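You operate a simulated robot arm through the tools that you are given. There is no shell and no other tool. Be economical: measure what you need, move in short steps, check, and stop when the job is done.

Carry out the task below with a simulated two-armed robot. There is one attempt and no reset: what you move stays moved.

JOB
Pick up the cocoa canister with one hand, pass it to the other hand and put it on the door end of the counter. Set down upright: cocoa canister.

The check looks at the end state, three seconds after you hand in, the way a careful person would. Anything else that was tipped, shoved, dropped, spilled or broken makes it a failure.

ROBOT AND FRAMES
Two 6-joint arms with two-finger parallel grippers on one trunk, on a base that drives. Base frame: it is fixed to the floor where the robot stands at the start and does not move with it; the origin is under the middle of the robot, x ahead of it, y to its left, z up. Readings come in m, rad, newtons and seconds.
The left shoulder is at the start at [0.06, 0.187, 1.272], the right one opposite. With the tool pointing down near the work surface each hand reaches from about 0.24 to 0.62 m from the robot's upright axis, wherever it stands, measured 20 degrees to its own side. Places, roughly: door end of the counter [-0.9, -1.4, 0.9]. Payload 1.57 kg a hand.
Tool frame (each hand has its own): the origin (TCP) lies between the finger pads and is the grasp point; the fingertips stand 0.03 m ahead of it; z points along the fingers, y is the line along which they close. Largest opening 0.11 m; finger width 0.024, thickness 0.012; the body of the gripper, 0.048 by 0.112 m, starts 0.078 m behind the TCP.
Orientation is told as [roll, pitch, yaw] about the base's x, y, z axes, in that order, counted from this pose: with the fingers straight down and closing along the base's y, the tool's x points along the base's -x, its y along +y and its z along -z.

CONTROLS
- The arms move only by the tool play_rows. It takes "left_motion", "right_motion" or both (then of equal length, played together; a hand with none holds still); each is text: rows parted by semicolons, each of 6 numbers parted by spaces: the shift along the tool's x, y, z in units of 40 mm (1.0 is 40 mm), then the turn, a rotation vector about the tool's x, y, z in units of 8 degrees (1.0 is 8 degrees). In form: tx ty tz ax ay az; .... A call has 1 to 8 rows; each row shifts and turns the commanded pose from where the row before left it, along the tool's axes as they then stand. "left_grip" and "right_grip" are, for a hand that has rows, the finger opening in m, from 0 to 0.11, set as the call begins (left out, the last holds). A call with a number of a shift or a turn outside -1 to 1 is refused whole. A row lasts 0.2 s, in which the tool goes at most 0.05 m and 0.15 rad; a call with a longer step from one row to the next is refused whole, and so is a gripper value outside its range. A pose out of reach is approached as far as the arm can. The call stops where the force on the tool passes 40 N (or 10 N more than at its start, if that is more) or the arm is blocked; 0.2 s more then pass. The fingers move at their own pace (about 0.153 m/s each) and stop on an object; they squeeze with about 21 N. The grip force told is the motor's: it shows also when the fingers shut on nothing. Time passes only in rows, and 0.2 s behind the last, so rows that do not move let the fingers close. The reply holds the time, the measured pose of the TCP, the force on the tool along the base axes, the opening and the grip force, in the units named above and with some noise, with the torque about the TCP (base axes, N m) and any sound that the robot's microphone picked up, and new pictures: "pictures" is both (left out), scene, wrist or none (wrist: the cameras of the hands that moved).
- Cameras (640 x 400 px; columns grow to the right, rows downward): "scene" is now at [0.022, 0.0154, 1.8207]; the picture's right is [0.18, -0.98, 0.00], its down [-0.68, -0.13, -0.72] and it looks along [0.71, 0.13, -0.69] (base axes); focal length 279 px, centre (320, 200). "left" rides on the left gripper at [0.07, -0.016, -0.141] in its tool frame; the picture's right is [0.23, 0.97, 0.00], its down [-0.86, 0.20, -0.48] and it looks along [-0.47, 0.11, 0.88] (tool axes); focal length 222 px, centre (320, 200). "right" rides on the right gripper at [0.07, 0.016, -0.141] in its tool frame; the picture's right is [-0.23, 0.97, 0.00], its down [-0.86, -0.20, -0.48] and it looks along [-0.47, -0.11, 0.88] (tool axes); focal length 222 px, centre (320, 200). There is no depth. A picture from a camera that has moved, and an enlarged one, comes with that camera's place and axes in the base frame and with its lens.
- lift_body(by): slides the trunk up (or, below 0, down) by that many m; the arms and the scene camera ride with it, the base frame stays. It gives what a move gives, with no picture.
- base_move(legs): drives the robot by 1 to 6 legs, each [ahead, left, turn to the left] in m, m and rad, along the robot's own axes; the way and the turn of a leg run together, so that a leg with both is an arc; at most 1.5 m and 3.142 rad a leg. The arms and the cameras ride along, it lands a little off, and it stops where it bumps. It gives what a move gives, and a new picture of the scene camera.
- aim_head(pan, tilt): turns the head with the scene camera to pan (to the left, within 1.501 rad either way) and tilt (down, from -0.506 to 1.204), counted from straight ahead of the robot. It gives what a move gives, and a new picture of the scene camera.
- close_up(camera, box): a new picture of the part [left, top, right, bottom] of that camera's present view, enlarged. The clock stands still meanwhile.
- hand_in(): hands the job in; it is judged then, once.

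Work in short steps. Places have to be worked out from the pictures, the camera data and where the tool is seen: move nearer, look again, correct. Check each grasp and each placing, and mend what went wrong. You have 120 turns and 260 pictures in all, those below and enlarged ones among them. Open the grippers and draw the arms clear of the work before you hand the job in, unless the task says otherwise; then end with one line.

The tools are called after ">>>" as name(argument=value, ...) on one line, values as JSON. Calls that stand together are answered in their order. play_rows: Moves the arms, as the interface text tells. Its arguments: {"type":"object","properties":{"left_motion":{"type":"string"},"left_grip":{"type":"number"},"right_motion":{"type":"string"},"right_grip":{"type":"number"},"pictures":{"type":"string","enum":["both","scene","wrist","none"]}},"required":[]} The other tools are called the same way: lift_body (by) slides the trunk up or down; base_move (legs) drives the base; aim_head (pan, tilt) turns the head that bears the scene camera; close_up (camera, box) takes an enlarged picture of a part of a camera's view; hand_in () hands the job in.

At the start:

```text
t: 0.0
left_tcp_pos: [0.3541, 0.3076, 1.4129]
left_ee_rot: [-0.002, 0.001, 0.001]
left_contact_force: [-1.1, 0.3, -0.3]
left_torque: [0.04, -0.02, -0.01]
left_opening: 0.1103
left_grip_force: 0.1
right_tcp_pos: [0.3393, -0.0534, 1.4301]
right_ee_rot: [-0.001, -0.001, -0.001]
right_contact_force: [-0.1, 0.3, 0.4]
right_torque: [-0.02, 0.01, -0.02]
right_opening: 0.1098
right_grip_force: 0.0
trunk travel left (down, up): [-0.9, 0.09]
robot x, y, heading: [-0.002, 0.0008, 0.0]
head pan, tilt: [0.185, 0.764]
```

scene: 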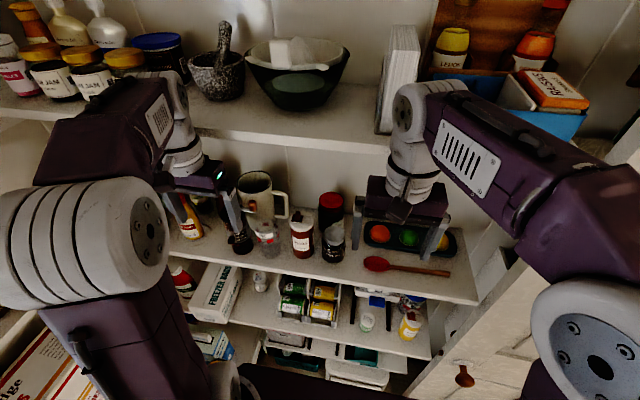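
right: 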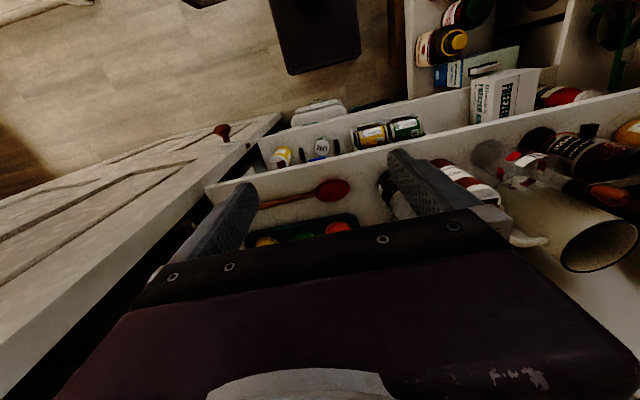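
left: 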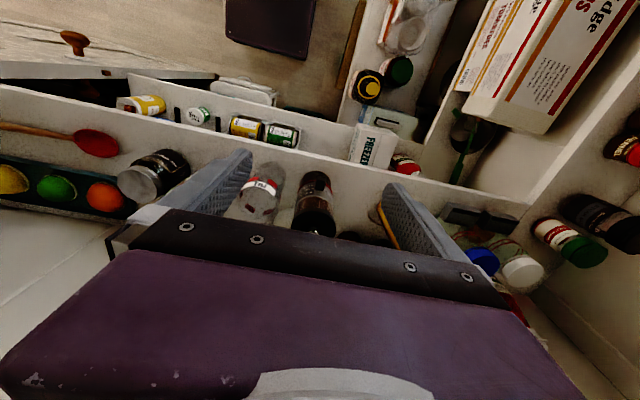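

The scene shows a pantry with shelves full of jars; I need to find the cocoa canister. I'll enlarge the middle shelf.

>>> close_up(camera="scene", box=[160, 150, 480, 350])

>>> close_up(camera="scene", box=[0, 0, 320, 200])

>>> close_up(camera="left", box=[320, 60, 640, 300])

```text
2.00 times, centred on (320, 250) of scene
camera zoom: at [0.022, 0.0154, 1.8207], right [0.18, -0.98, 0.0], down [-0.68, -0.13, -0.72], along [0.71, 0.13, -0.69], focal length 558 px, centre (320, 100)
```

zoom: 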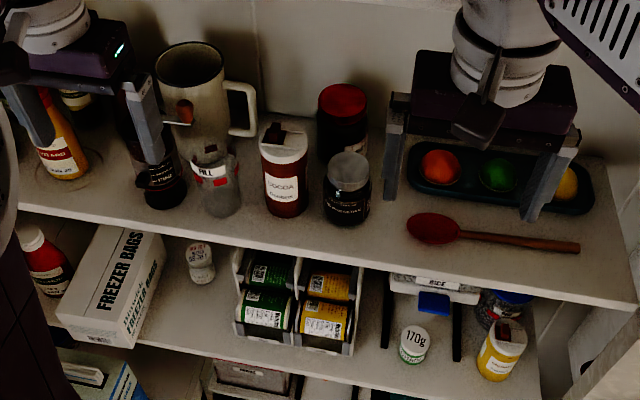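

```text
2.00 times, centred on (160, 100) of scene
camera zoom: at [0.022, 0.0154, 1.8207], right [0.18, -0.98, 0.0], down [-0.68, -0.13, -0.72], along [0.71, 0.13, -0.69], focal length 558 px, centre (640, 400)
```

zoom: 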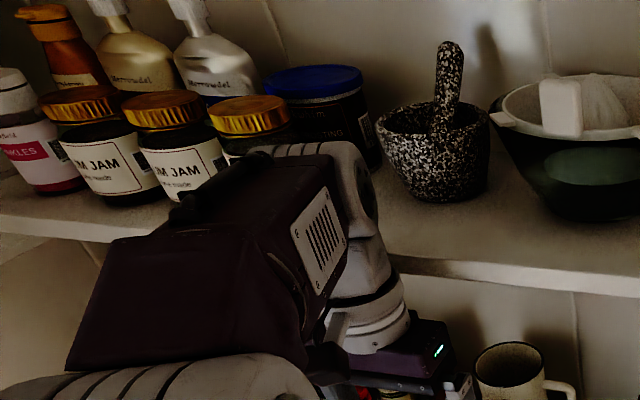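

```text
1.67 times, centred on (480, 180) of left
camera zoom: at [0.2845, 0.2888, 1.5539], right [-0.23, 0.97, 0.0], down [0.86, 0.2, 0.48], along [0.47, 0.11, -0.88], focal length 370 px, centre (53, 233)
```

zoom: 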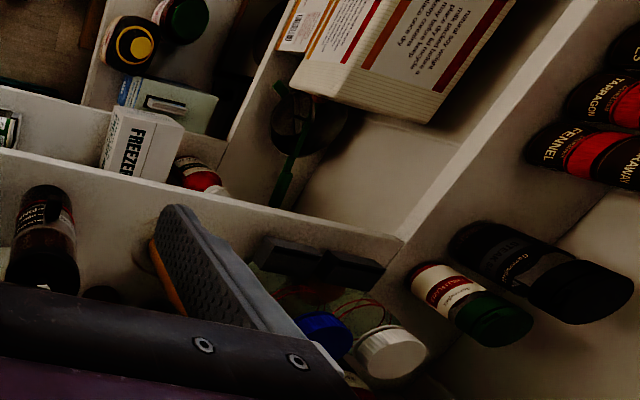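

The cocoa canister is on the middle shelf, between the PILL bottle and a dark jar. I'll enlarge it in all the views so I can triangulate it.

>>> close_up(camera="right", box=[360, 100, 640, 275])

>>> close_up(camera="left", box=[100, 100, 420, 300])

>>> close_up(camera="scene", box=[220, 170, 380, 270])

```text
2.29 times, centred on (500, 188) of right
camera zoom: at [0.2702, -0.0359, 1.5713], right [0.23, 0.97, 0.0], down [0.86, -0.2, 0.48], along [0.47, -0.11, -0.88], focal length 508 px, centre (-91, 229)
```

zoom: 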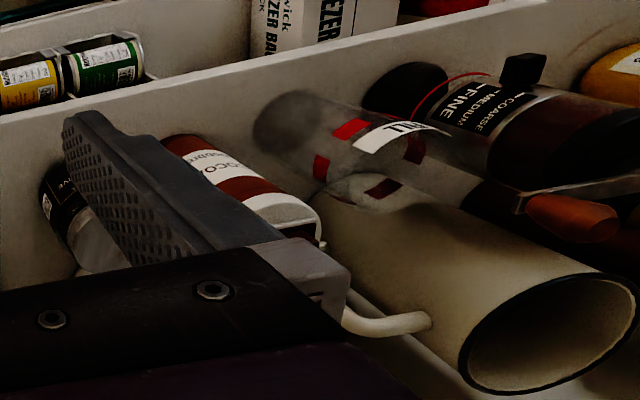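

```text
2.00 times, centred on (260, 200) of left
camera zoom: at [0.2845, 0.2888, 1.5539], right [-0.23, 0.97, 0.0], down [0.86, 0.2, 0.48], along [0.47, 0.11, -0.88], focal length 444 px, centre (440, 200)
```

zoom: 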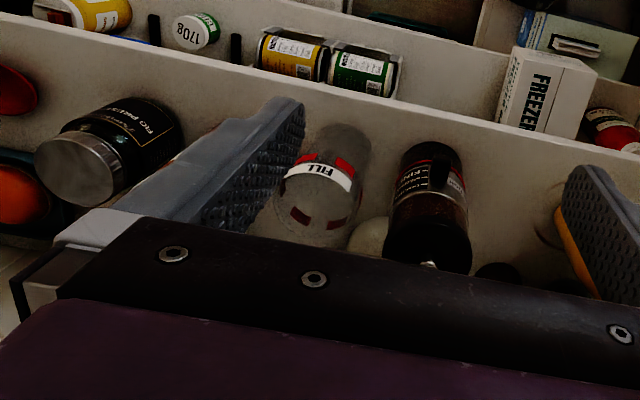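

```text
4.00 times, centred on (300, 220) of scene
camera zoom: at [0.022, 0.0154, 1.8207], right [0.18, -0.98, 0.0], down [-0.68, -0.13, -0.72], along [0.71, 0.13, -0.69], focal length 1116 px, centre (400, 120)
```

zoom: 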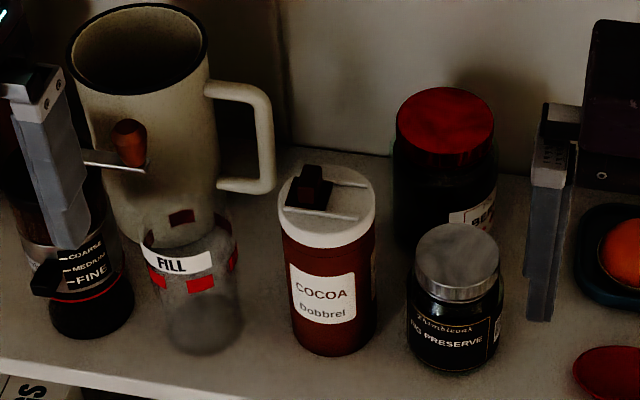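

Triangulating puts the canister axis at about (0.47, 0.144), with the base at z≈1.195 and the top at about 1.305. The neighbours are roughly 27 mm away on each side. I'll grip it with the left hand horizontally and low down, then pass it to the right hand coming from above. First I'll back the base up for arm room.

>>> base_move(legs=[[-0.22, 0, 0]])

```text
t: 1.7
left_tcp_pos: [0.142, 0.3075, 1.4114]
left_ee_rot: [0.0, 0.003, -0.003]
left_contact_force: [0.3, -0.8, -0.4]
left_torque: [0.01, 0.03, 0.0]
left_opening: 0.1098
left_grip_force: 0.1
right_tcp_pos: [0.1268, -0.0514, 1.4291]
right_ee_rot: [0.001, 0.003, 0.0]
right_contact_force: [0.0, 1.0, 0.5]
right_torque: [0.01, 0.03, 0.0]
right_opening: 0.1102
right_grip_force: 0.1
trunk travel left (down, up): [-0.9, 0.09]
robot x, y, heading: [-0.2152, -0.0027, -0.003]
head pan, tilt: [0.185, 0.764]
camera scene: at [-0.1889, 0.0155, 1.8206], right [0.18, -0.98, 0.0], down [-0.68, -0.13, -0.72], along [0.71, 0.13, -0.69], focal length 279 px, centre (320, 200)
```

scene: 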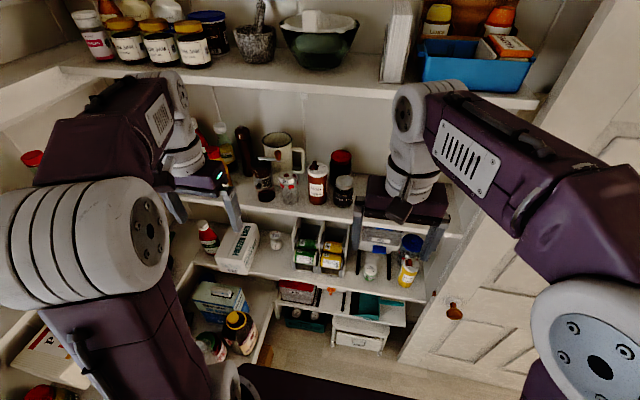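

The picture matches the expected geometry. I'll move the left hand forward and right, then start pitching it toward horizontal.

>>> play_rows(left_motion="-0.9 -0.7 0 0 0 0; -0.9 -0.7 0 0 0 0; -0.9 -0.7 0 0 0 0; -0.9 -0.7 0 0 0 0; 0 0 0 0 -1 0; 0 0 0 0 -1 0; 0 0 0 0 -1 0; 0 0 0 0 -1 0", pictures="none")

>>> play_rows(left_motion="0 0 0 0 -1 0; 0 0 0 0 -1 0; 0 0 0 0 -1 0; 0 0 0 0 -1 0; 0 0 0 0 -1 0; 0 0 0 0 -1 0; 0 0 0 0 -0.6 0", pictures="both")

```text
t: 3.5
left_tcp_pos: [0.2799, 0.1933, 1.4135]
left_ee_rot: [0.0, -0.56, 0.0]
left_contact_force: [0.8, -0.1, -0.3]
left_torque: [-0.01, -0.03, -0.02]
left_opening: 0.1102
left_grip_force: 0.0
right_tcp_pos: [0.1217, -0.0522, 1.4307]
right_ee_rot: [0.0, 0.001, -0.001]
right_contact_force: [0.1, -1.5, -0.4]
right_torque: [0.0, -0.01, -0.03]
right_opening: 0.1101
right_grip_force: 0.0
trunk travel left (down, up): [-0.9, 0.09]
robot x, y, heading: [-0.2186, 0.0003, -0.0]
head pan, tilt: [0.185, 0.764]
```

```text
t: 5.1
left_tcp_pos: [0.2909, 0.1894, 1.4156]
left_ee_rot: [-0.084, -1.432, 0.066]
left_contact_force: [0.0, -0.3, -0.2]
left_torque: [-0.04, -0.01, 0.0]
left_opening: 0.1101
left_grip_force: 0.0
left hand out of reach, approached as far as the arm can: row 3, 4, 7
right_tcp_pos: [0.1241, -0.053, 1.4303]
right_ee_rot: [0.001, 0.001, 0.0]
right_contact_force: [0.5, 0.8, -0.1]
right_torque: [-0.02, 0.01, 0.0]
right_opening: 0.11
right_grip_force: 0.0
trunk travel left (down, up): [-0.9, 0.09]
robot x, y, heading: [-0.2133, 0.0015, -0.001]
head pan, tilt: [0.185, 0.764]
camera scene: at [-0.1933, 0.0155, 1.8207], right [0.18, -0.98, 0.0], down [-0.68, -0.13, -0.72], along [0.71, 0.13, -0.69], focal length 279 px, centre (320, 200)
camera left: at [0.1412, 0.1732, 1.3661], right [-0.01, 0.97, -0.24], down [-0.35, 0.22, 0.91], along [0.94, 0.1, 0.34], focal length 222 px, centre (320, 200)
```

scene: 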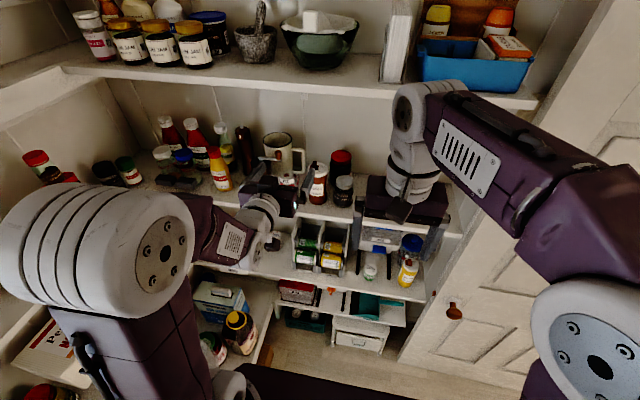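
left: 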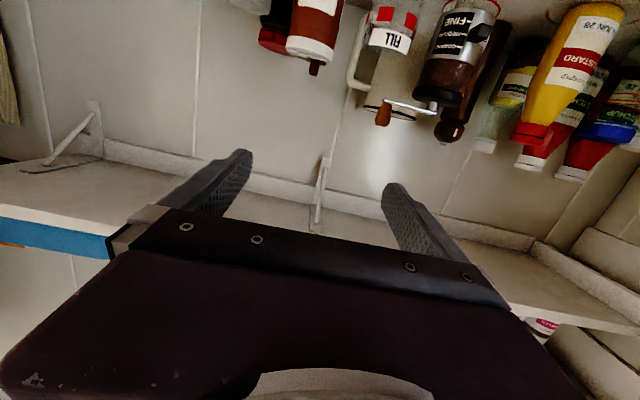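

The left hand is almost horizontal and clear of the shelf. I'll lower it toward z≈1.25 and shift it to y≈0.144 in front of the canister.

>>> play_rows(left_motion="0.9 -0.25 0 0 0 0; 0.9 -0.25 0 0 0 0; 0.9 -0.25 0 0 0 0; 0.9 -0.25 0 0 0 0; 0 0 0 0 0 0", pictures="both")

```text
t: 6.3
left_tcp_pos: [0.2912, 0.1613, 1.4066]
left_ee_rot: [-0.073, -1.422, 0.053]
left_contact_force: [-0.5, 0.4, -0.4]
left_torque: [0.0, 0.0, -0.02]
left_opening: 0.1103
left_grip_force: 0.1
left hand out of reach, approached as far as the arm can: row 1, 2, 3, 4
right_tcp_pos: [0.122, -0.0517, 1.4307]
right_ee_rot: [0.0, -0.001, 0.0]
right_contact_force: [-0.2, -0.6, -1.1]
right_torque: [0.0, -0.02, -0.02]
right_opening: 0.1101
right_grip_force: 0.1
trunk travel left (down, up): [-0.9, 0.09]
robot x, y, heading: [-0.2143, 0.0003, 0.002]
head pan, tilt: [0.185, 0.764]
camera scene: at [-0.1951, 0.0153, 1.8207], right [0.18, -0.98, 0.0], down [-0.68, -0.13, -0.72], along [0.71, 0.13, -0.69], focal length 279 px, centre (320, 200)
camera left: at [0.1412, 0.1449, 1.3578], right [-0.02, 0.97, -0.24], down [-0.34, 0.22, 0.91], along [0.94, 0.09, 0.33], focal length 222 px, centre (320, 200)
```

scene: 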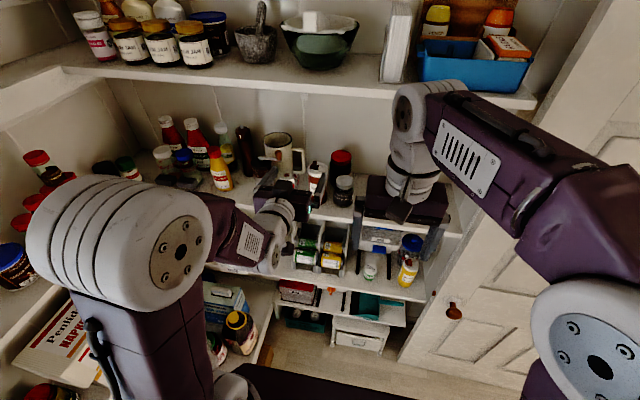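
left: 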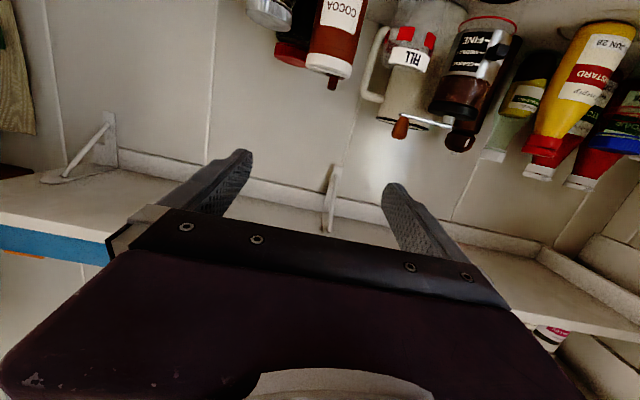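

The arm reaches a joint limit when lowering, so I'll lower the trunk instead, part way first.

>>> lift_body(by=-0.08)

```text
t: 7.5
left_tcp_pos: [0.2896, 0.1615, 1.3269]
left_ee_rot: [-0.076, -1.424, 0.056]
left_contact_force: [0.4, 0.2, 0.4]
left_torque: [0.0, -0.03, -0.01]
left_opening: 0.1099
left_grip_force: 0.0
right_tcp_pos: [0.1211, -0.0518, 1.3504]
right_ee_rot: [0.0, 0.0, 0.0]
right_contact_force: [0.1, 0.6, 1.2]
right_torque: [-0.01, 0.0, 0.02]
right_opening: 0.11
right_grip_force: 0.2
trunk travel left (down, up): [-0.82, 0.17]
robot x, y, heading: [-0.2177, -0.0016, 0.001]
head pan, tilt: [0.185, 0.764]
```

The arm rode along as expected. I'll lower the rest of the way and look from the wrist.

>>> lift_body(by=-0.085)

>>> play_rows(left_motion="0 0 0 0 0 0", pictures="both")

```text
t: 8.7
left_tcp_pos: [0.2911, 0.1615, 1.2424]
left_ee_rot: [-0.075, -1.423, 0.057]
left_contact_force: [0.0, -0.3, 0.3]
left_torque: [-0.02, -0.02, 0.01]
left_opening: 0.11
left_grip_force: 0.0
right_tcp_pos: [0.1213, -0.0506, 1.265]
right_ee_rot: [-0.002, -0.001, -0.001]
right_contact_force: [0.4, -0.2, -0.7]
right_torque: [-0.01, -0.01, -0.04]
right_opening: 0.1101
right_grip_force: 0.0
trunk travel left (down, up): [-0.735, 0.255]
robot x, y, heading: [-0.2187, 0.0019, 0.005]
head pan, tilt: [0.185, 0.764]
```

```text
t: 9.1
left_tcp_pos: [0.29, 0.161, 1.2419]
left_ee_rot: [-0.076, -1.422, 0.055]
left_contact_force: [0.5, 0.0, -0.6]
left_torque: [0.0, 0.01, 0.06]
left_opening: 0.1102
left_grip_force: 0.2
right_tcp_pos: [0.1215, -0.0534, 1.2649]
right_ee_rot: [-0.001, 0.002, -0.001]
right_contact_force: [0.4, -0.2, -0.9]
right_torque: [-0.02, -0.01, 0.03]
right_opening: 0.1102
right_grip_force: 0.0
trunk travel left (down, up): [-0.735, 0.255]
robot x, y, heading: [-0.216, -0.0004, -0.002]
head pan, tilt: [0.185, 0.764]
camera scene: at [-0.1953, 0.0154, 1.6557], right [0.18, -0.98, 0.0], down [-0.68, -0.13, -0.72], along [0.71, 0.13, -0.69], focal length 279 px, centre (320, 200)
camera left: at [0.1411, 0.1451, 1.1929], right [-0.02, 0.97, -0.24], down [-0.34, 0.22, 0.91], along [0.94, 0.1, 0.33], focal length 222 px, centre (320, 200)
```

scene: 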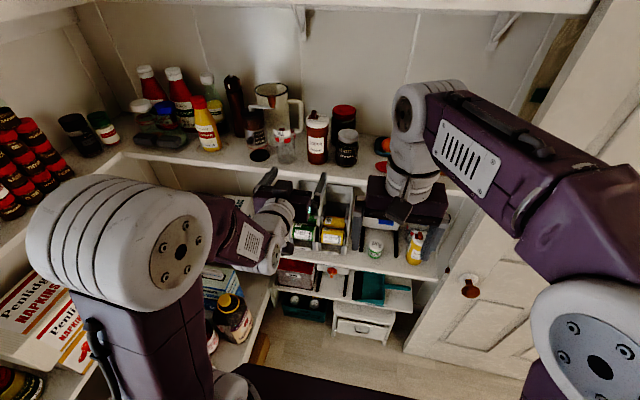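
left: 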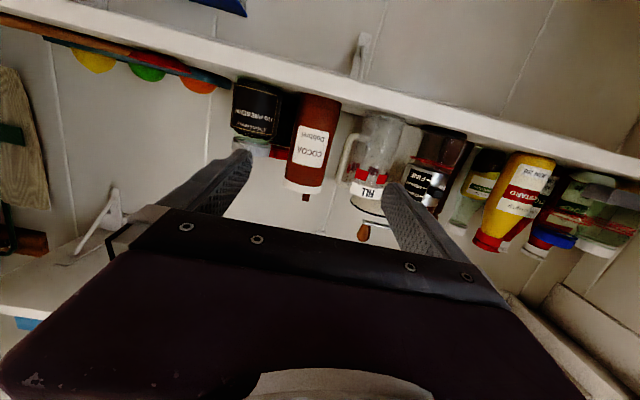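

The canister is seen between the fingers from below. I'll enlarge it for a more exact position relative to the neighbours.

>>> close_up(camera="left", box=[200, 60, 440, 210])

>>> close_up(camera="scene", box=[240, 80, 400, 180])

```text
2.67 times, centred on (320, 135) of left
camera zoom: at [0.1411, 0.1451, 1.1929], right [-0.02, 0.97, -0.24], down [-0.34, 0.22, 0.91], along [0.94, 0.1, 0.33], focal length 592 px, centre (320, 373)
```

zoom: 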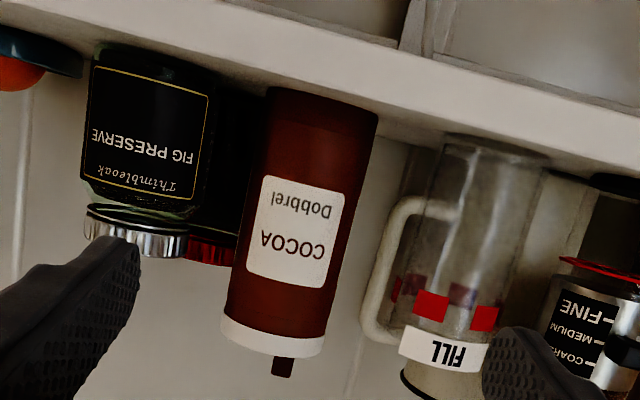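

```text
4.00 times, centred on (320, 130) of scene
camera zoom: at [-0.1953, 0.0154, 1.6557], right [0.18, -0.98, 0.0], down [-0.68, -0.13, -0.72], along [0.71, 0.13, -0.69], focal length 1116 px, centre (320, 480)
```

zoom: 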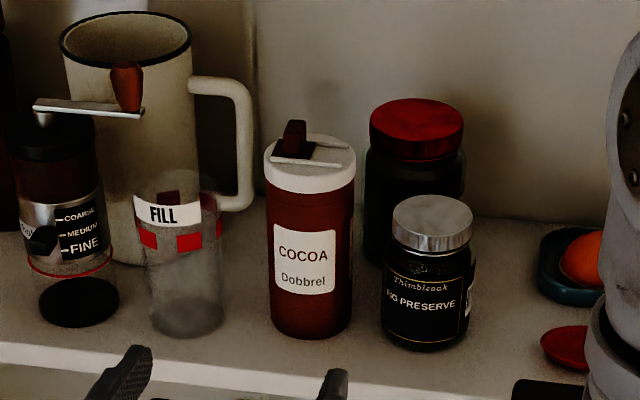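

Combining the views, I now put the axis at about (0.487, 0.146), the shelf at z≈1.165 and the top at about 1.30. I'll lower the trunk 25 mm, set the opening to 0.08 and shift the hand to y≈0.147 while edging forward.

>>> lift_body(by=-0.025)

>>> play_rows(left_motion="0 -0.35 0 0 0 0; 0 0 0.6 0 0 0; 0 0 0 0 0 0", left_grip=0.08, pictures="wrist")

```text
t: 9.8
left_tcp_pos: [0.2913, 0.1614, 1.2172]
left_ee_rot: [-0.076, -1.422, 0.056]
left_contact_force: [-0.6, 0.4, 0.6]
left_torque: [0.0, 0.0, 0.01]
left_opening: 0.1102
left_grip_force: 0.1
right_tcp_pos: [0.1227, -0.0517, 1.2399]
right_ee_rot: [0.001, -0.001, 0.001]
right_contact_force: [0.4, 0.4, 0.3]
right_torque: [0.04, 0.01, -0.01]
right_opening: 0.1099
right_grip_force: 0.0
trunk travel left (down, up): [-0.71, 0.28]
robot x, y, heading: [-0.2179, 0.0024, -0.003]
head pan, tilt: [0.185, 0.764]
```

```text
t: 10.6
left_tcp_pos: [0.3133, 0.1484, 1.2138]
left_ee_rot: [-0.078, -1.425, 0.057]
left_contact_force: [-0.3, 0.2, -0.4]
left_torque: [0.01, 0.03, 0.0]
left_opening: 0.0801
left_grip_force: 0.1
right_tcp_pos: [0.122, -0.0513, 1.2407]
right_ee_rot: [0.001, -0.002, -0.001]
right_contact_force: [0.3, 0.1, 0.5]
right_torque: [0.01, -0.01, 0.0]
right_opening: 0.11
right_grip_force: 0.0
trunk travel left (down, up): [-0.71, 0.28]
robot x, y, heading: [-0.2168, 0.0007, 0.002]
head pan, tilt: [0.185, 0.764]
camera left: at [0.1648, 0.1323, 1.1655], right [-0.02, 0.97, -0.24], down [-0.34, 0.22, 0.91], along [0.94, 0.1, 0.33], focal length 222 px, centre (320, 200)
```

left: 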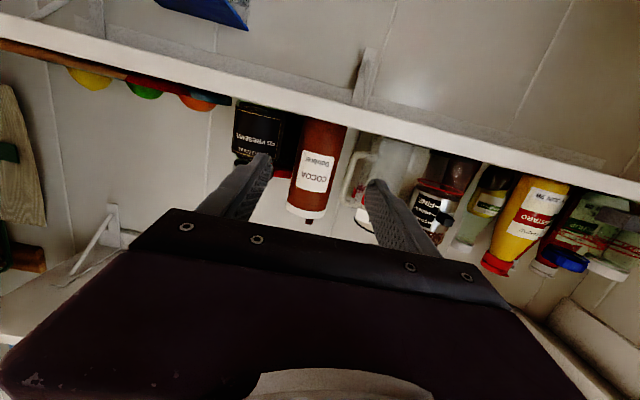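

The canister lies on the tool's line, but the tool tilts about 9° down, so I'd hit it too low. I'll raise the trunk 30 mm and enlarge the view to check the gap to the FIG jar.

>>> lift_body(by=0.03)

>>> close_up(camera="left", box=[220, 80, 420, 205])

```text
t: 11.3
left_tcp_pos: [0.3149, 0.1489, 1.2436]
left_ee_rot: [-0.076, -1.422, 0.057]
left_contact_force: [0.0, -0.6, -0.3]
left_torque: [0.01, -0.01, 0.03]
left_opening: 0.0802
left_grip_force: 0.1
right_tcp_pos: [0.1218, -0.052, 1.2712]
right_ee_rot: [0.0, 0.0, 0.001]
right_contact_force: [0.6, 0.4, 0.9]
right_torque: [0.0, -0.02, -0.01]
right_opening: 0.1102
right_grip_force: 0.0
trunk travel left (down, up): [-0.74, 0.25]
robot x, y, heading: [-0.2126, 0.0018, 0.001]
head pan, tilt: [0.185, 0.764]
```

```text
3.20 times, centred on (320, 142) of left
camera zoom: at [0.165, 0.1321, 1.1955], right [-0.02, 0.97, -0.24], down [-0.34, 0.22, 0.91], along [0.94, 0.1, 0.33], focal length 711 px, centre (320, 384)
```

zoom: 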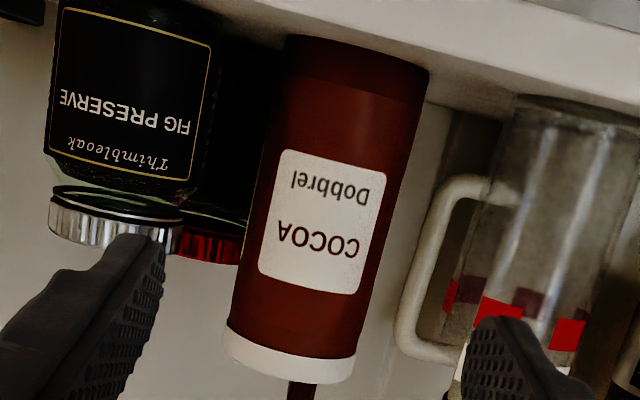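

The canister is about 4 mm to the left of the tool line, and there is about 26 mm between it and the jar. I'll set the opening to 0.072, shift 4 mm left and advance 90 mm, then check.

>>> play_rows(left_motion="0 0.1 0 0 0 0; 0 0 0.75 0 0 0; 0 0 0.75 0 0 0; 0 0 0.75 0 0 0; 0 0 0 0 0 0", left_grip=0.072, pictures="both")

>>> close_up(camera="left", box=[220, 80, 420, 205])

```text
t: 12.5
left_tcp_pos: [0.4051, 0.149, 1.231]
left_ee_rot: [-0.075, -1.423, 0.055]
left_contact_force: [0.4, 0.7, 0.7]
left_torque: [0.02, 0.01, -0.02]
left_opening: 0.0721
left_grip_force: 0.2
right_tcp_pos: [0.1228, -0.0524, 1.2699]
right_ee_rot: [-0.001, 0.0, -0.002]
right_contact_force: [0.2, 0.7, 0.0]
right_torque: [0.0, 0.01, 0.01]
right_opening: 0.1102
right_grip_force: 0.1
trunk travel left (down, up): [-0.74, 0.25]
robot x, y, heading: [-0.2189, -0.0003, 0.005]
head pan, tilt: [0.185, 0.764]
camera scene: at [-0.1958, 0.0154, 1.6607], right [0.18, -0.98, 0.0], down [-0.68, -0.13, -0.72], along [0.71, 0.13, -0.69], focal length 279 px, centre (320, 200)
camera left: at [0.2552, 0.1328, 1.182], right [-0.02, 0.97, -0.24], down [-0.34, 0.22, 0.91], along [0.94, 0.1, 0.33], focal length 222 px, centre (320, 200)
```

scene: 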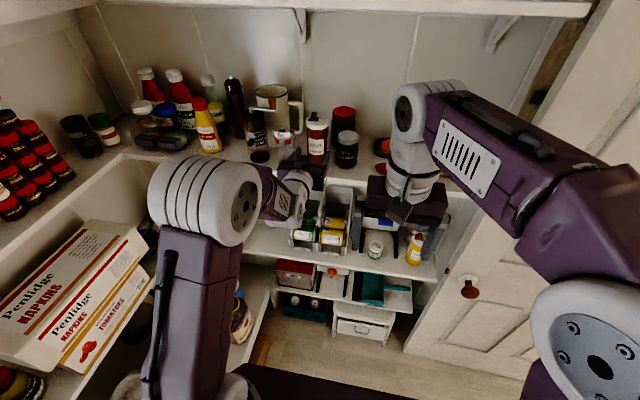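
left: 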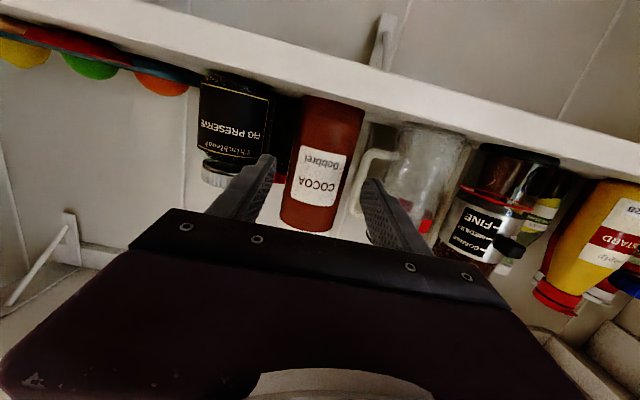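

```text
3.20 times, centred on (320, 142) of left
camera zoom: at [0.2552, 0.1328, 1.182], right [-0.02, 0.97, -0.24], down [-0.34, 0.22, 0.91], along [0.94, 0.1, 0.33], focal length 711 px, centre (320, 384)
```

zoom: 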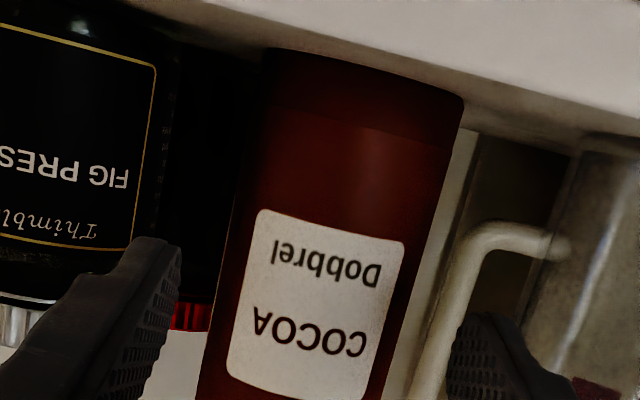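

The canister is centred, and the gap to the FIG jar is about 18–20 mm against a 12 mm finger. I'll narrow the opening to 0.068, bias 1 mm left, advance 35 mm and look again.

>>> play_rows(left_motion="0 0.03 0 0 0 0; 0 0 0.45 0 0 0; 0 0 0.45 0 0 0", left_grip=0.068, pictures="none")

>>> close_up(camera="left", box=[200, 70, 440, 220])

>>> close_up(camera="scene", box=[260, 80, 400, 170])

```text
t: 13.3
left_tcp_pos: [0.4411, 0.1515, 1.2252]
left_ee_rot: [-0.075, -1.423, 0.056]
left_contact_force: [-0.3, 0.8, -0.8]
left_torque: [0.0, 0.01, -0.01]
left_opening: 0.0678
left_grip_force: 0.0
right_tcp_pos: [0.1228, -0.0513, 1.2714]
right_ee_rot: [0.001, 0.003, 0.001]
right_contact_force: [0.3, -0.5, -1.4]
right_torque: [0.0, 0.03, 0.03]
right_opening: 0.11
right_grip_force: 0.0
trunk travel left (down, up): [-0.74, 0.25]
robot x, y, heading: [-0.2161, -0.0008, 0.002]
head pan, tilt: [0.185, 0.764]
```

```text
2.67 times, centred on (320, 145) of left
camera zoom: at [0.2912, 0.1342, 1.1768], right [-0.02, 0.97, -0.24], down [-0.34, 0.22, 0.91], along [0.94, 0.1, 0.33], focal length 592 px, centre (320, 347)
```

zoom: 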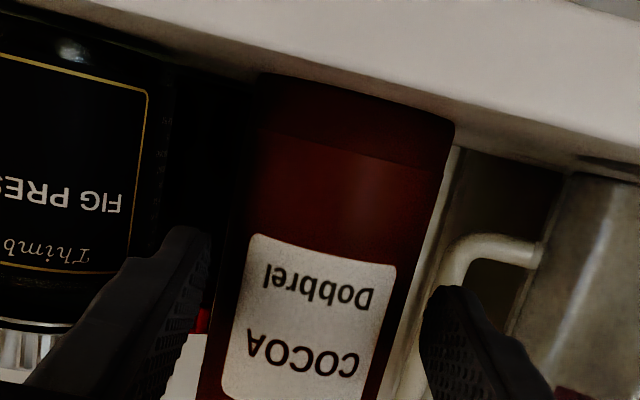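

```text
4.44 times, centred on (330, 125) of scene
camera zoom: at [-0.1943, 0.0155, 1.6607], right [0.18, -0.98, 0.0], down [-0.68, -0.13, -0.72], along [0.71, 0.13, -0.69], focal length 1240 px, centre (276, 533)
```

zoom: 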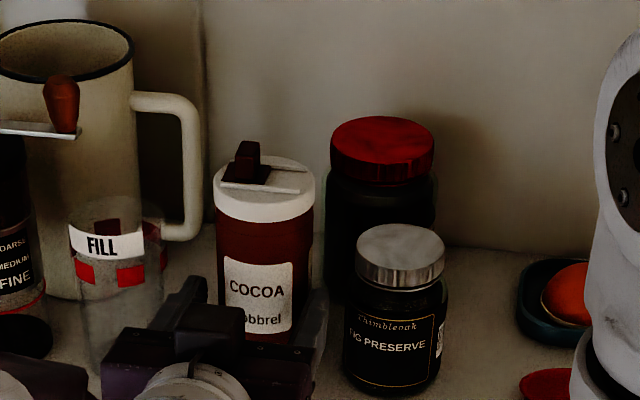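

The right finger sits between the canister and the jar with room to spare. I'll advance the last 40 mm in small steps and then close.

>>> play_rows(left_motion="0 0 0.35 0 0 0; 0 0 0.35 0 0 0; 0 0 0.3 0 0 0; 0 0 0 0 0 0", pictures="none")

>>> close_up(camera="scene", box=[260, 80, 400, 170])

>>> close_up(camera="left", box=[200, 70, 440, 220])

```text
t: 14.3
left_tcp_pos: [0.4803, 0.149, 1.2187]
left_ee_rot: [-0.074, -1.422, 0.054]
left_contact_force: [0.0, -1.0, 0.3]
left_torque: [0.0, 0.0, -0.01]
left_opening: 0.0677
left_grip_force: 0.1
right_tcp_pos: [0.1215, -0.052, 1.2704]
right_ee_rot: [0.001, 0.0, 0.0]
right_contact_force: [-0.9, 0.5, 0.2]
right_torque: [-0.01, 0.03, 0.0]
right_opening: 0.11
right_grip_force: 0.1
trunk travel left (down, up): [-0.74, 0.25]
robot x, y, heading: [-0.2197, 0.004, 0.002]
head pan, tilt: [0.185, 0.764]
```

```text
4.44 times, centred on (330, 125) of scene
camera zoom: at [-0.1955, 0.0153, 1.6607], right [0.18, -0.98, 0.0], down [-0.68, -0.13, -0.72], along [0.71, 0.13, -0.69], focal length 1240 px, centre (276, 533)
```

zoom: 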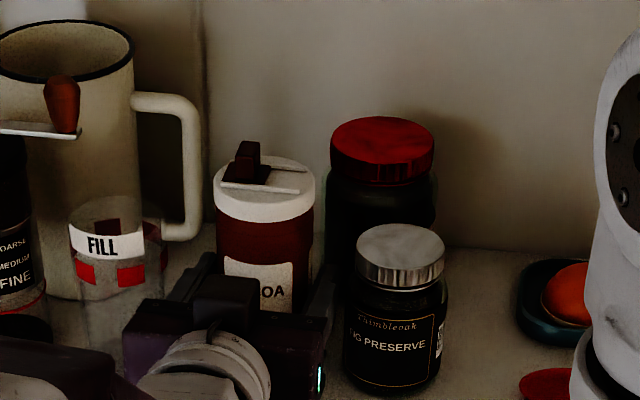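

```text
2.67 times, centred on (320, 145) of left
camera zoom: at [0.3302, 0.1336, 1.171], right [-0.02, 0.97, -0.24], down [-0.34, 0.22, 0.91], along [0.94, 0.1, 0.33], focal length 592 px, centre (320, 347)
```

zoom: 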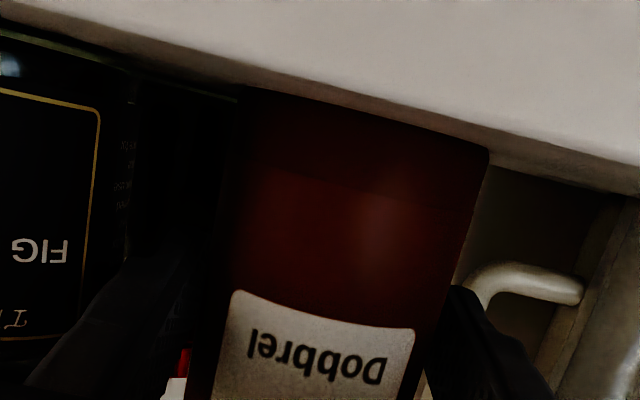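

Nothing has been disturbed and the fingers straddle the canister. I'll close the grip.

>>> play_rows(left_motion="0 0 0 0 0 0; 0 0 0 0 0 0; 0 0 0 0 0 0", left_grip=0.0, pictures="none")

>>> close_up(camera="scene", box=[260, 80, 400, 170])

```text
t: 15.1
left_tcp_pos: [0.4803, 0.1496, 1.2196]
left_ee_rot: [-0.075, -1.422, 0.057]
left_contact_force: [0.6, 0.5, 0.4]
left_torque: [0.12, -0.03, 0.01]
left_opening: 0.061
left_grip_force: 21.2
right_tcp_pos: [0.1219, -0.0521, 1.2694]
right_ee_rot: [-0.001, -0.002, -0.001]
right_contact_force: [0.1, -0.8, 0.0]
right_torque: [-0.02, -0.03, -0.02]
right_opening: 0.1099
right_grip_force: 0.0
trunk travel left (down, up): [-0.74, 0.25]
robot x, y, heading: [-0.2188, 0.0012, -0.001]
head pan, tilt: [0.185, 0.764]
```

```text
4.44 times, centred on (330, 125) of scene
camera zoom: at [-0.1953, 0.0154, 1.6607], right [0.18, -0.98, 0.0], down [-0.68, -0.13, -0.72], along [0.71, 0.13, -0.69], focal length 1240 px, centre (276, 533)
```

zoom: 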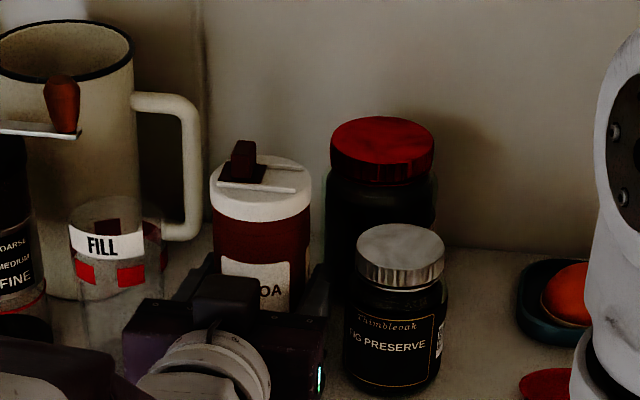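

It's held, with the opening at 0.061 m and 21 N on the grip. I'll lift with the trunk and check for weight.

>>> lift_body(by=0.12)

>>> close_up(camera="scene", box=[200, 80, 440, 230])

```text
t: 16.6
left_tcp_pos: [0.4804, 0.1502, 1.3398]
left_ee_rot: [-0.076, -1.422, 0.056]
left_contact_force: [0.4, -0.1, -2.1]
left_torque: [0.01, 0.0, 0.03]
left_opening: 0.061
left_grip_force: 20.7
right_tcp_pos: [0.1224, -0.052, 1.3905]
right_ee_rot: [0.001, 0.0, 0.0]
right_contact_force: [0.6, 0.1, 0.1]
right_torque: [0.02, -0.02, 0.01]
right_opening: 0.1101
right_grip_force: 0.0
trunk travel left (down, up): [-0.86, 0.13]
robot x, y, heading: [-0.2187, 0.001, 0.002]
head pan, tilt: [0.185, 0.764]
```

```text
2.67 times, centred on (320, 155) of scene
camera zoom: at [-0.1948, 0.0155, 1.7806], right [0.18, -0.98, 0.0], down [-0.68, -0.13, -0.72], along [0.71, 0.13, -0.69], focal length 744 px, centre (320, 320)
```

zoom: 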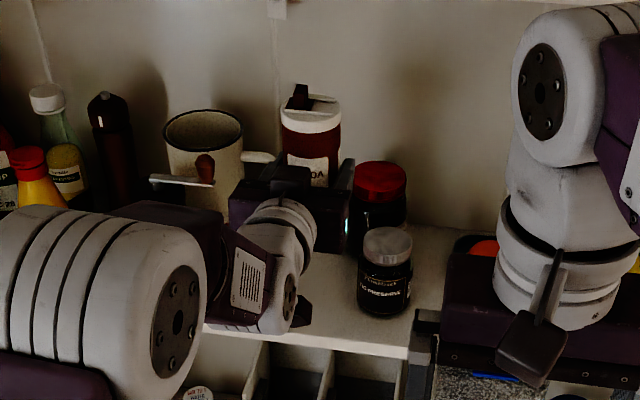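

The canister is lifted and light (about 2 N), and it clears the jars. I'll back the base out of the shelf.

>>> base_move(legs=[[-0.3, 0, 0]])

```text
t: 18.7
left_tcp_pos: [0.177, 0.153, 1.337]
left_ee_rot: [-0.076, -1.42, 0.06]
left_contact_force: [0.4, 0.2, -1.8]
left_torque: [0.01, -0.02, -0.02]
left_opening: 0.0611
left_grip_force: 21.1
right_tcp_pos: [-0.1789, -0.0506, 1.3905]
right_ee_rot: [-0.001, 0.001, 0.003]
right_contact_force: [-0.1, 0.4, 0.3]
right_torque: [-0.01, 0.03, 0.04]
right_opening: 0.1102
right_grip_force: 0.1
trunk travel left (down, up): [-0.86, 0.13]
robot x, y, heading: [-0.5224, 0.0022, 0.001]
head pan, tilt: [0.185, 0.764]
camera scene: at [-0.4964, 0.015, 1.7806], right [0.19, -0.98, 0.0], down [-0.68, -0.13, -0.72], along [0.71, 0.14, -0.69], focal length 279 px, centre (320, 200)
```

scene: 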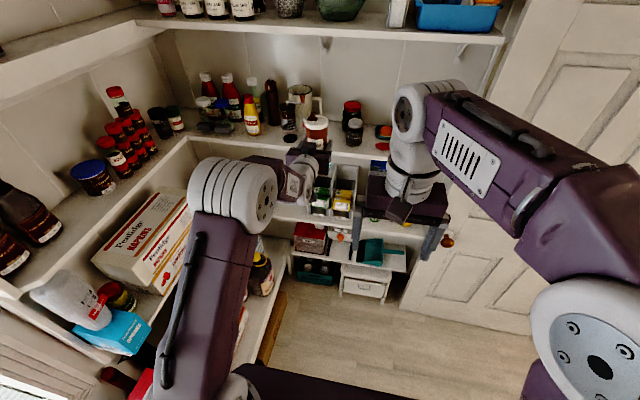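

I'm clear of the shelf. For the handover I'll draw the left hand back and inward while raising the right hand above the canister's top, which is at about z 1.415.

>>> play_rows(left_motion="0 -0.4 -0.8 0 0 0; 0 -0.4 -0.8 0 0 0; 0 -0.4 -0.8 0 0 0; 0 -0.4 -0.8 0 0 0", right_motion="0 0 -0.8 0 0 0; 0 0 -0.8 0 0 0; 0 0 -0.8 0 0 0; 0 0 -0.8 0 0 0", pictures="both")

```text
t: 19.7
left_tcp_pos: [0.044, 0.0911, 1.3612]
left_ee_rot: [-0.07, -1.424, 0.056]
left_contact_force: [-0.5, -0.3, -0.8]
left_torque: [0.02, -0.01, -0.02]
left_opening: 0.0608
left_grip_force: 20.9
right_tcp_pos: [-0.192, -0.0553, 1.5011]
right_ee_rot: [0.0, -0.002, 0.003]
right_contact_force: [0.6, 0.1, 0.4]
right_torque: [0.0, -0.02, -0.01]
right_opening: 0.11
right_grip_force: 0.1
right hand out of reach, approached as far as the arm can: row 4
trunk travel left (down, up): [-0.86, 0.13]
robot x, y, heading: [-0.5212, 0.003, 0.004]
head pan, tilt: [0.185, 0.764]
camera scene: at [-0.5025, 0.014, 1.7807], right [0.19, -0.98, 0.0], down [-0.68, -0.13, -0.72], along [0.71, 0.14, -0.69], focal length 279 px, centre (320, 200)
camera right: at [-0.2613, -0.0405, 1.6409], right [0.22, 0.97, 0.0], down [0.85, -0.2, 0.48], along [0.47, -0.11, -0.88], focal length 222 px, centre (320, 200)
camera left: at [-0.1053, 0.0744, 1.3112], right [-0.02, 0.97, -0.23], down [-0.35, 0.21, 0.91], along [0.94, 0.1, 0.33], focal length 222 px, centre (320, 200)
```

scene: 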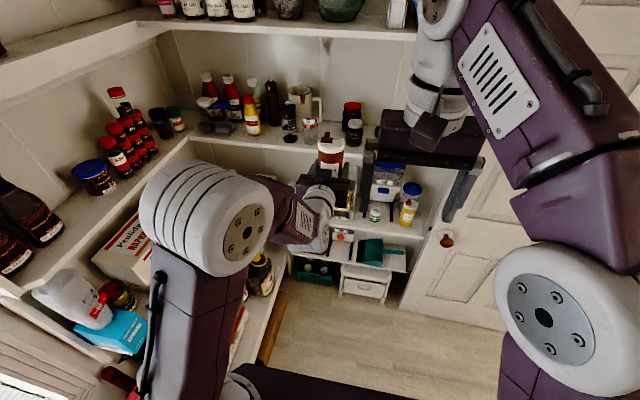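
right: 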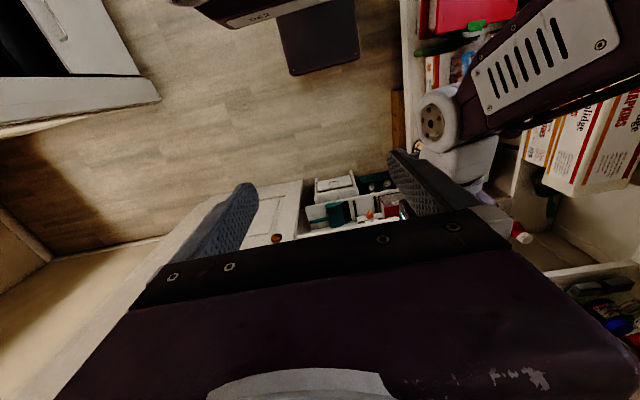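
left: 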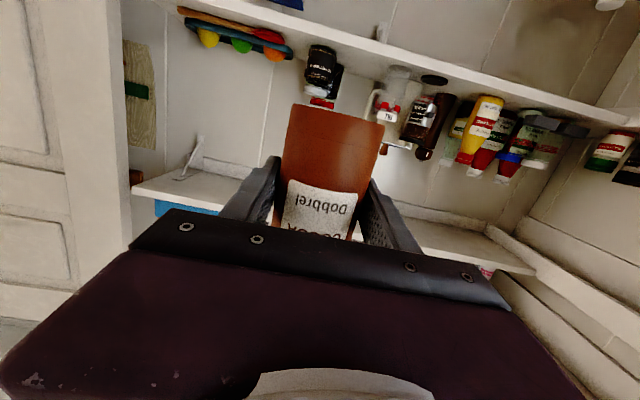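

Top-down handover would exceed the right arm's reach at this height. Instead the right hand will come from the right and slightly above, at yaw about 60° and 30° below horizontal, and grip the upper body. I'll stage it to the right and pitch it first.

>>> play_rows(right_motion="-0.9 -0.6 0.4 0 0 0; -0.9 -0.6 0.4 0 0 0; -0.9 -0.6 0.4 0 0 0; 0 0 0 0 -0.94 0; 0 0 0 0 -0.94 0; 0 0 0 0 -0.94 0; 0 0 0 0 -0.94 0; 0 0 0 0 -0.94 0", pictures="none")

>>> play_rows(right_motion="0 0 0 0 -0.94 0; 0 0 0 0 -0.94 0; 0 0 0 0 -0.94 0; 0 0 0 -0.81 0 -0.47; 0 0 0 -0.81 0 -0.47; 0 0 0 -0.81 0 -0.47; 0 0 0 -0.81 0 -0.47", pictures="scene")

```text
t: 21.5
left_tcp_pos: [0.0442, 0.0918, 1.3606]
left_ee_rot: [-0.075, -1.426, 0.062]
left_contact_force: [-0.2, 0.3, -1.6]
left_torque: [-0.03, -0.02, 0.02]
left_opening: 0.0608
left_grip_force: 20.6
right_tcp_pos: [-0.0825, -0.1253, 1.4515]
right_ee_rot: [0.001, -0.661, 0.004]
right_contact_force: [-0.1, -0.2, 0.5]
right_torque: [-0.01, -0.02, -0.02]
right_opening: 0.1099
right_grip_force: 0.1
trunk travel left (down, up): [-0.86, 0.13]
robot x, y, heading: [-0.5218, -0.0001, 0.012]
head pan, tilt: [0.185, 0.764]
```

```text
t: 23.1
left_tcp_pos: [0.0485, 0.0911, 1.3565]
left_ee_rot: [-0.074, -1.423, 0.057]
left_contact_force: [0.0, 0.3, -1.8]
left_torque: [0.01, -0.01, 0.03]
left_opening: 0.0606
left_grip_force: 20.8
right_tcp_pos: [-0.0671, -0.1219, 1.4339]
right_ee_rot: [0.017, -0.989, 0.349]
right_contact_force: [1.3, 0.1, 0.2]
right_torque: [0.0, -0.01, 0.01]
right_opening: 0.1101
right_grip_force: 0.1
right hand out of reach, approached as far as the arm can: row 3, 4, 5, 6
trunk travel left (down, up): [-0.86, 0.13]
robot x, y, heading: [-0.5207, -0.0007, 0.004]
head pan, tilt: [0.185, 0.764]
camera scene: at [-0.4987, 0.0145, 1.7807], right [0.19, -0.98, 0.0], down [-0.68, -0.13, -0.72], along [0.71, 0.14, -0.69], focal length 279 px, centre (320, 200)
```

scene: 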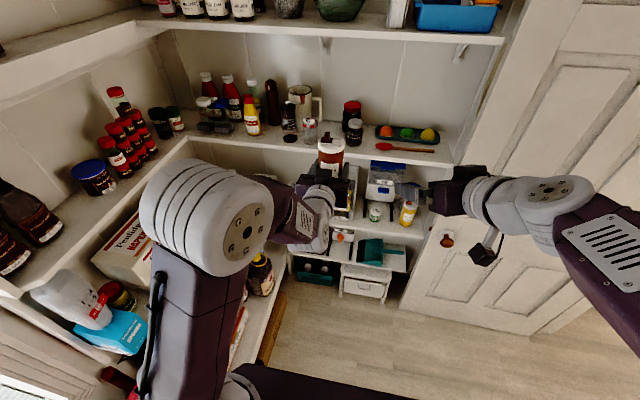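

The right arm hits a limit close in, having reached a yaw of only 20°. I'll push it forward 60 mm, then continue the yaw.

>>> play_rows(right_motion="-0.39 -0.26 0.59 0 0 0; -0.39 -0.26 0.59 0 0 0; 0 0 0 -0.8 0 -0.5; 0 0 0 -0.8 0 -0.5; 0 0 0 -0.8 0 -0.5; 0 0 0 -0.8 0 -0.5; 0 0 0 -0.8 0 -0.5", pictures="both")

```text
t: 24.7
left_tcp_pos: [0.0469, 0.0902, 1.3588]
left_ee_rot: [-0.069, -1.422, 0.055]
left_contact_force: [-0.1, 0.4, -2.0]
left_torque: [-0.03, 0.0, -0.01]
left_opening: 0.0609
left_grip_force: 20.5
right_tcp_pos: [-0.0078, -0.1209, 1.4335]
right_ee_rot: [0.037, -1.0, 0.992]
right_contact_force: [0.7, -0.9, 0.4]
right_torque: [0.01, 0.02, -0.01]
right_opening: 0.1099
right_grip_force: 0.1
trunk travel left (down, up): [-0.86, 0.13]
robot x, y, heading: [-0.5244, -0.0008, 0.005]
head pan, tilt: [0.185, 0.764]
camera scene: at [-0.4989, 0.0139, 1.7807], right [0.19, -0.98, 0.0], down [-0.68, -0.13, -0.72], along [0.71, 0.14, -0.69], focal length 279 px, centre (320, 200)
camera right: at [-0.1024, -0.247, 1.4511], right [-0.77, 0.61, 0.21], down [0.22, -0.06, 0.97], along [0.61, 0.79, -0.08], focal length 222 px, centre (320, 200)
```

scene: 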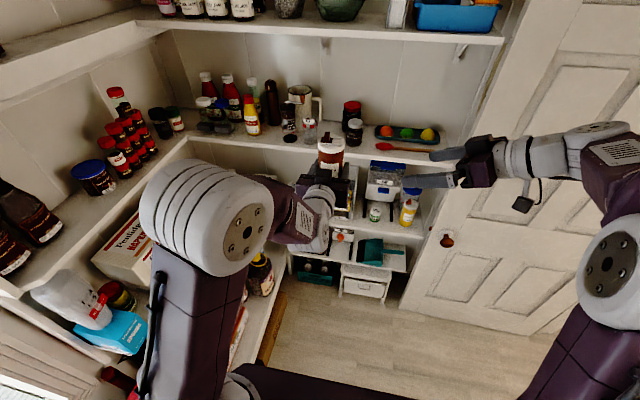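
right: 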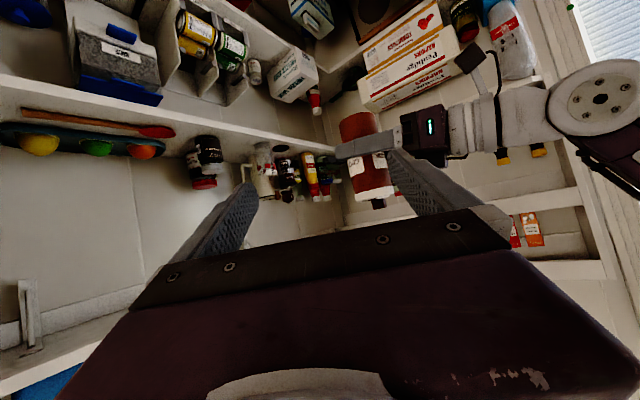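

The right hand now points left-forward and down, and the canister is ahead of it. I'll align laterally and in height so that a straight move along the fingers reaches the upper body of the canister.

>>> play_rows(right_motion="-0.82 0.53 0 0 0 0; -0.82 0.53 0 0 0 0; -0.82 0.53 0 0 0 0; 0 0 0 0 0 0", pictures="both")

```text
t: 25.7
left_tcp_pos: [0.0464, 0.0934, 1.3594]
left_ee_rot: [-0.073, -1.423, 0.059]
left_contact_force: [0.4, -0.7, -2.4]
left_torque: [-0.02, 0.0, 0.06]
left_opening: 0.061
left_grip_force: 20.5
right_tcp_pos: [-0.0356, -0.043, 1.518]
right_ee_rot: [0.038, -1.0, 0.989]
right_contact_force: [-0.1, 0.5, -0.3]
right_torque: [0.02, 0.05, -0.01]
right_opening: 0.1099
right_grip_force: 0.0
trunk travel left (down, up): [-0.86, 0.13]
robot x, y, heading: [-0.5219, 0.0003, 0.003]
head pan, tilt: [0.185, 0.764]
camera scene: at [-0.5, 0.0147, 1.7807], right [0.19, -0.98, 0.0], down [-0.68, -0.13, -0.72], along [0.71, 0.14, -0.69], focal length 279 px, centre (320, 200)
camera right: at [-0.1303, -0.1683, 1.5354], right [-0.76, 0.61, 0.21], down [0.22, -0.06, 0.97], along [0.61, 0.79, -0.08], focal length 222 px, centre (320, 200)
```

scene: 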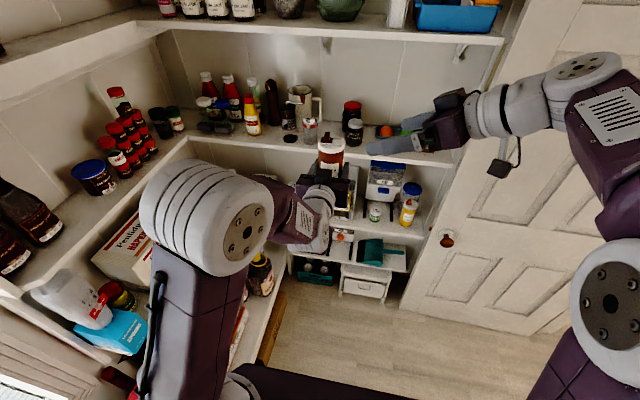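
right: 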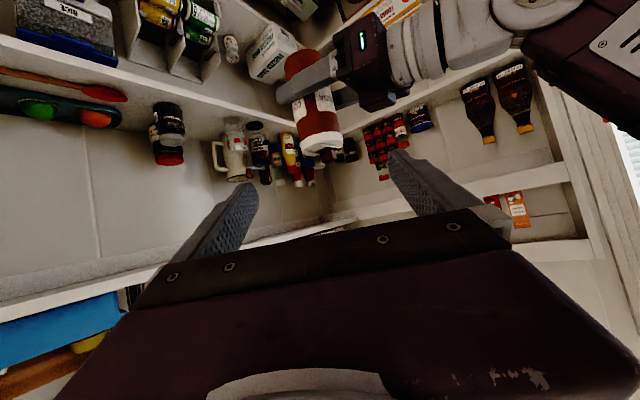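

The predicted contact pixel (320,135) falls on the canister's lid/body boundary and looks centred. I'll enlarge it to confirm.

>>> close_up(camera="right", box=[220, 30, 420, 155])

```text
3.20 times, centred on (320, 92) of right
camera zoom: at [-0.1303, -0.1683, 1.5354], right [-0.76, 0.61, 0.21], down [0.22, -0.06, 0.97], along [0.61, 0.79, -0.08], focal length 711 px, centre (320, 544)
```

zoom: 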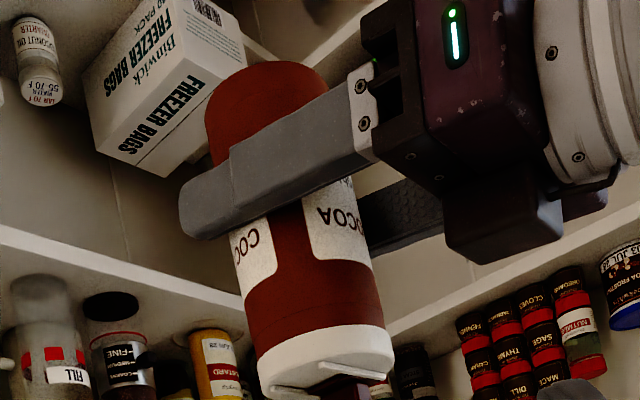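

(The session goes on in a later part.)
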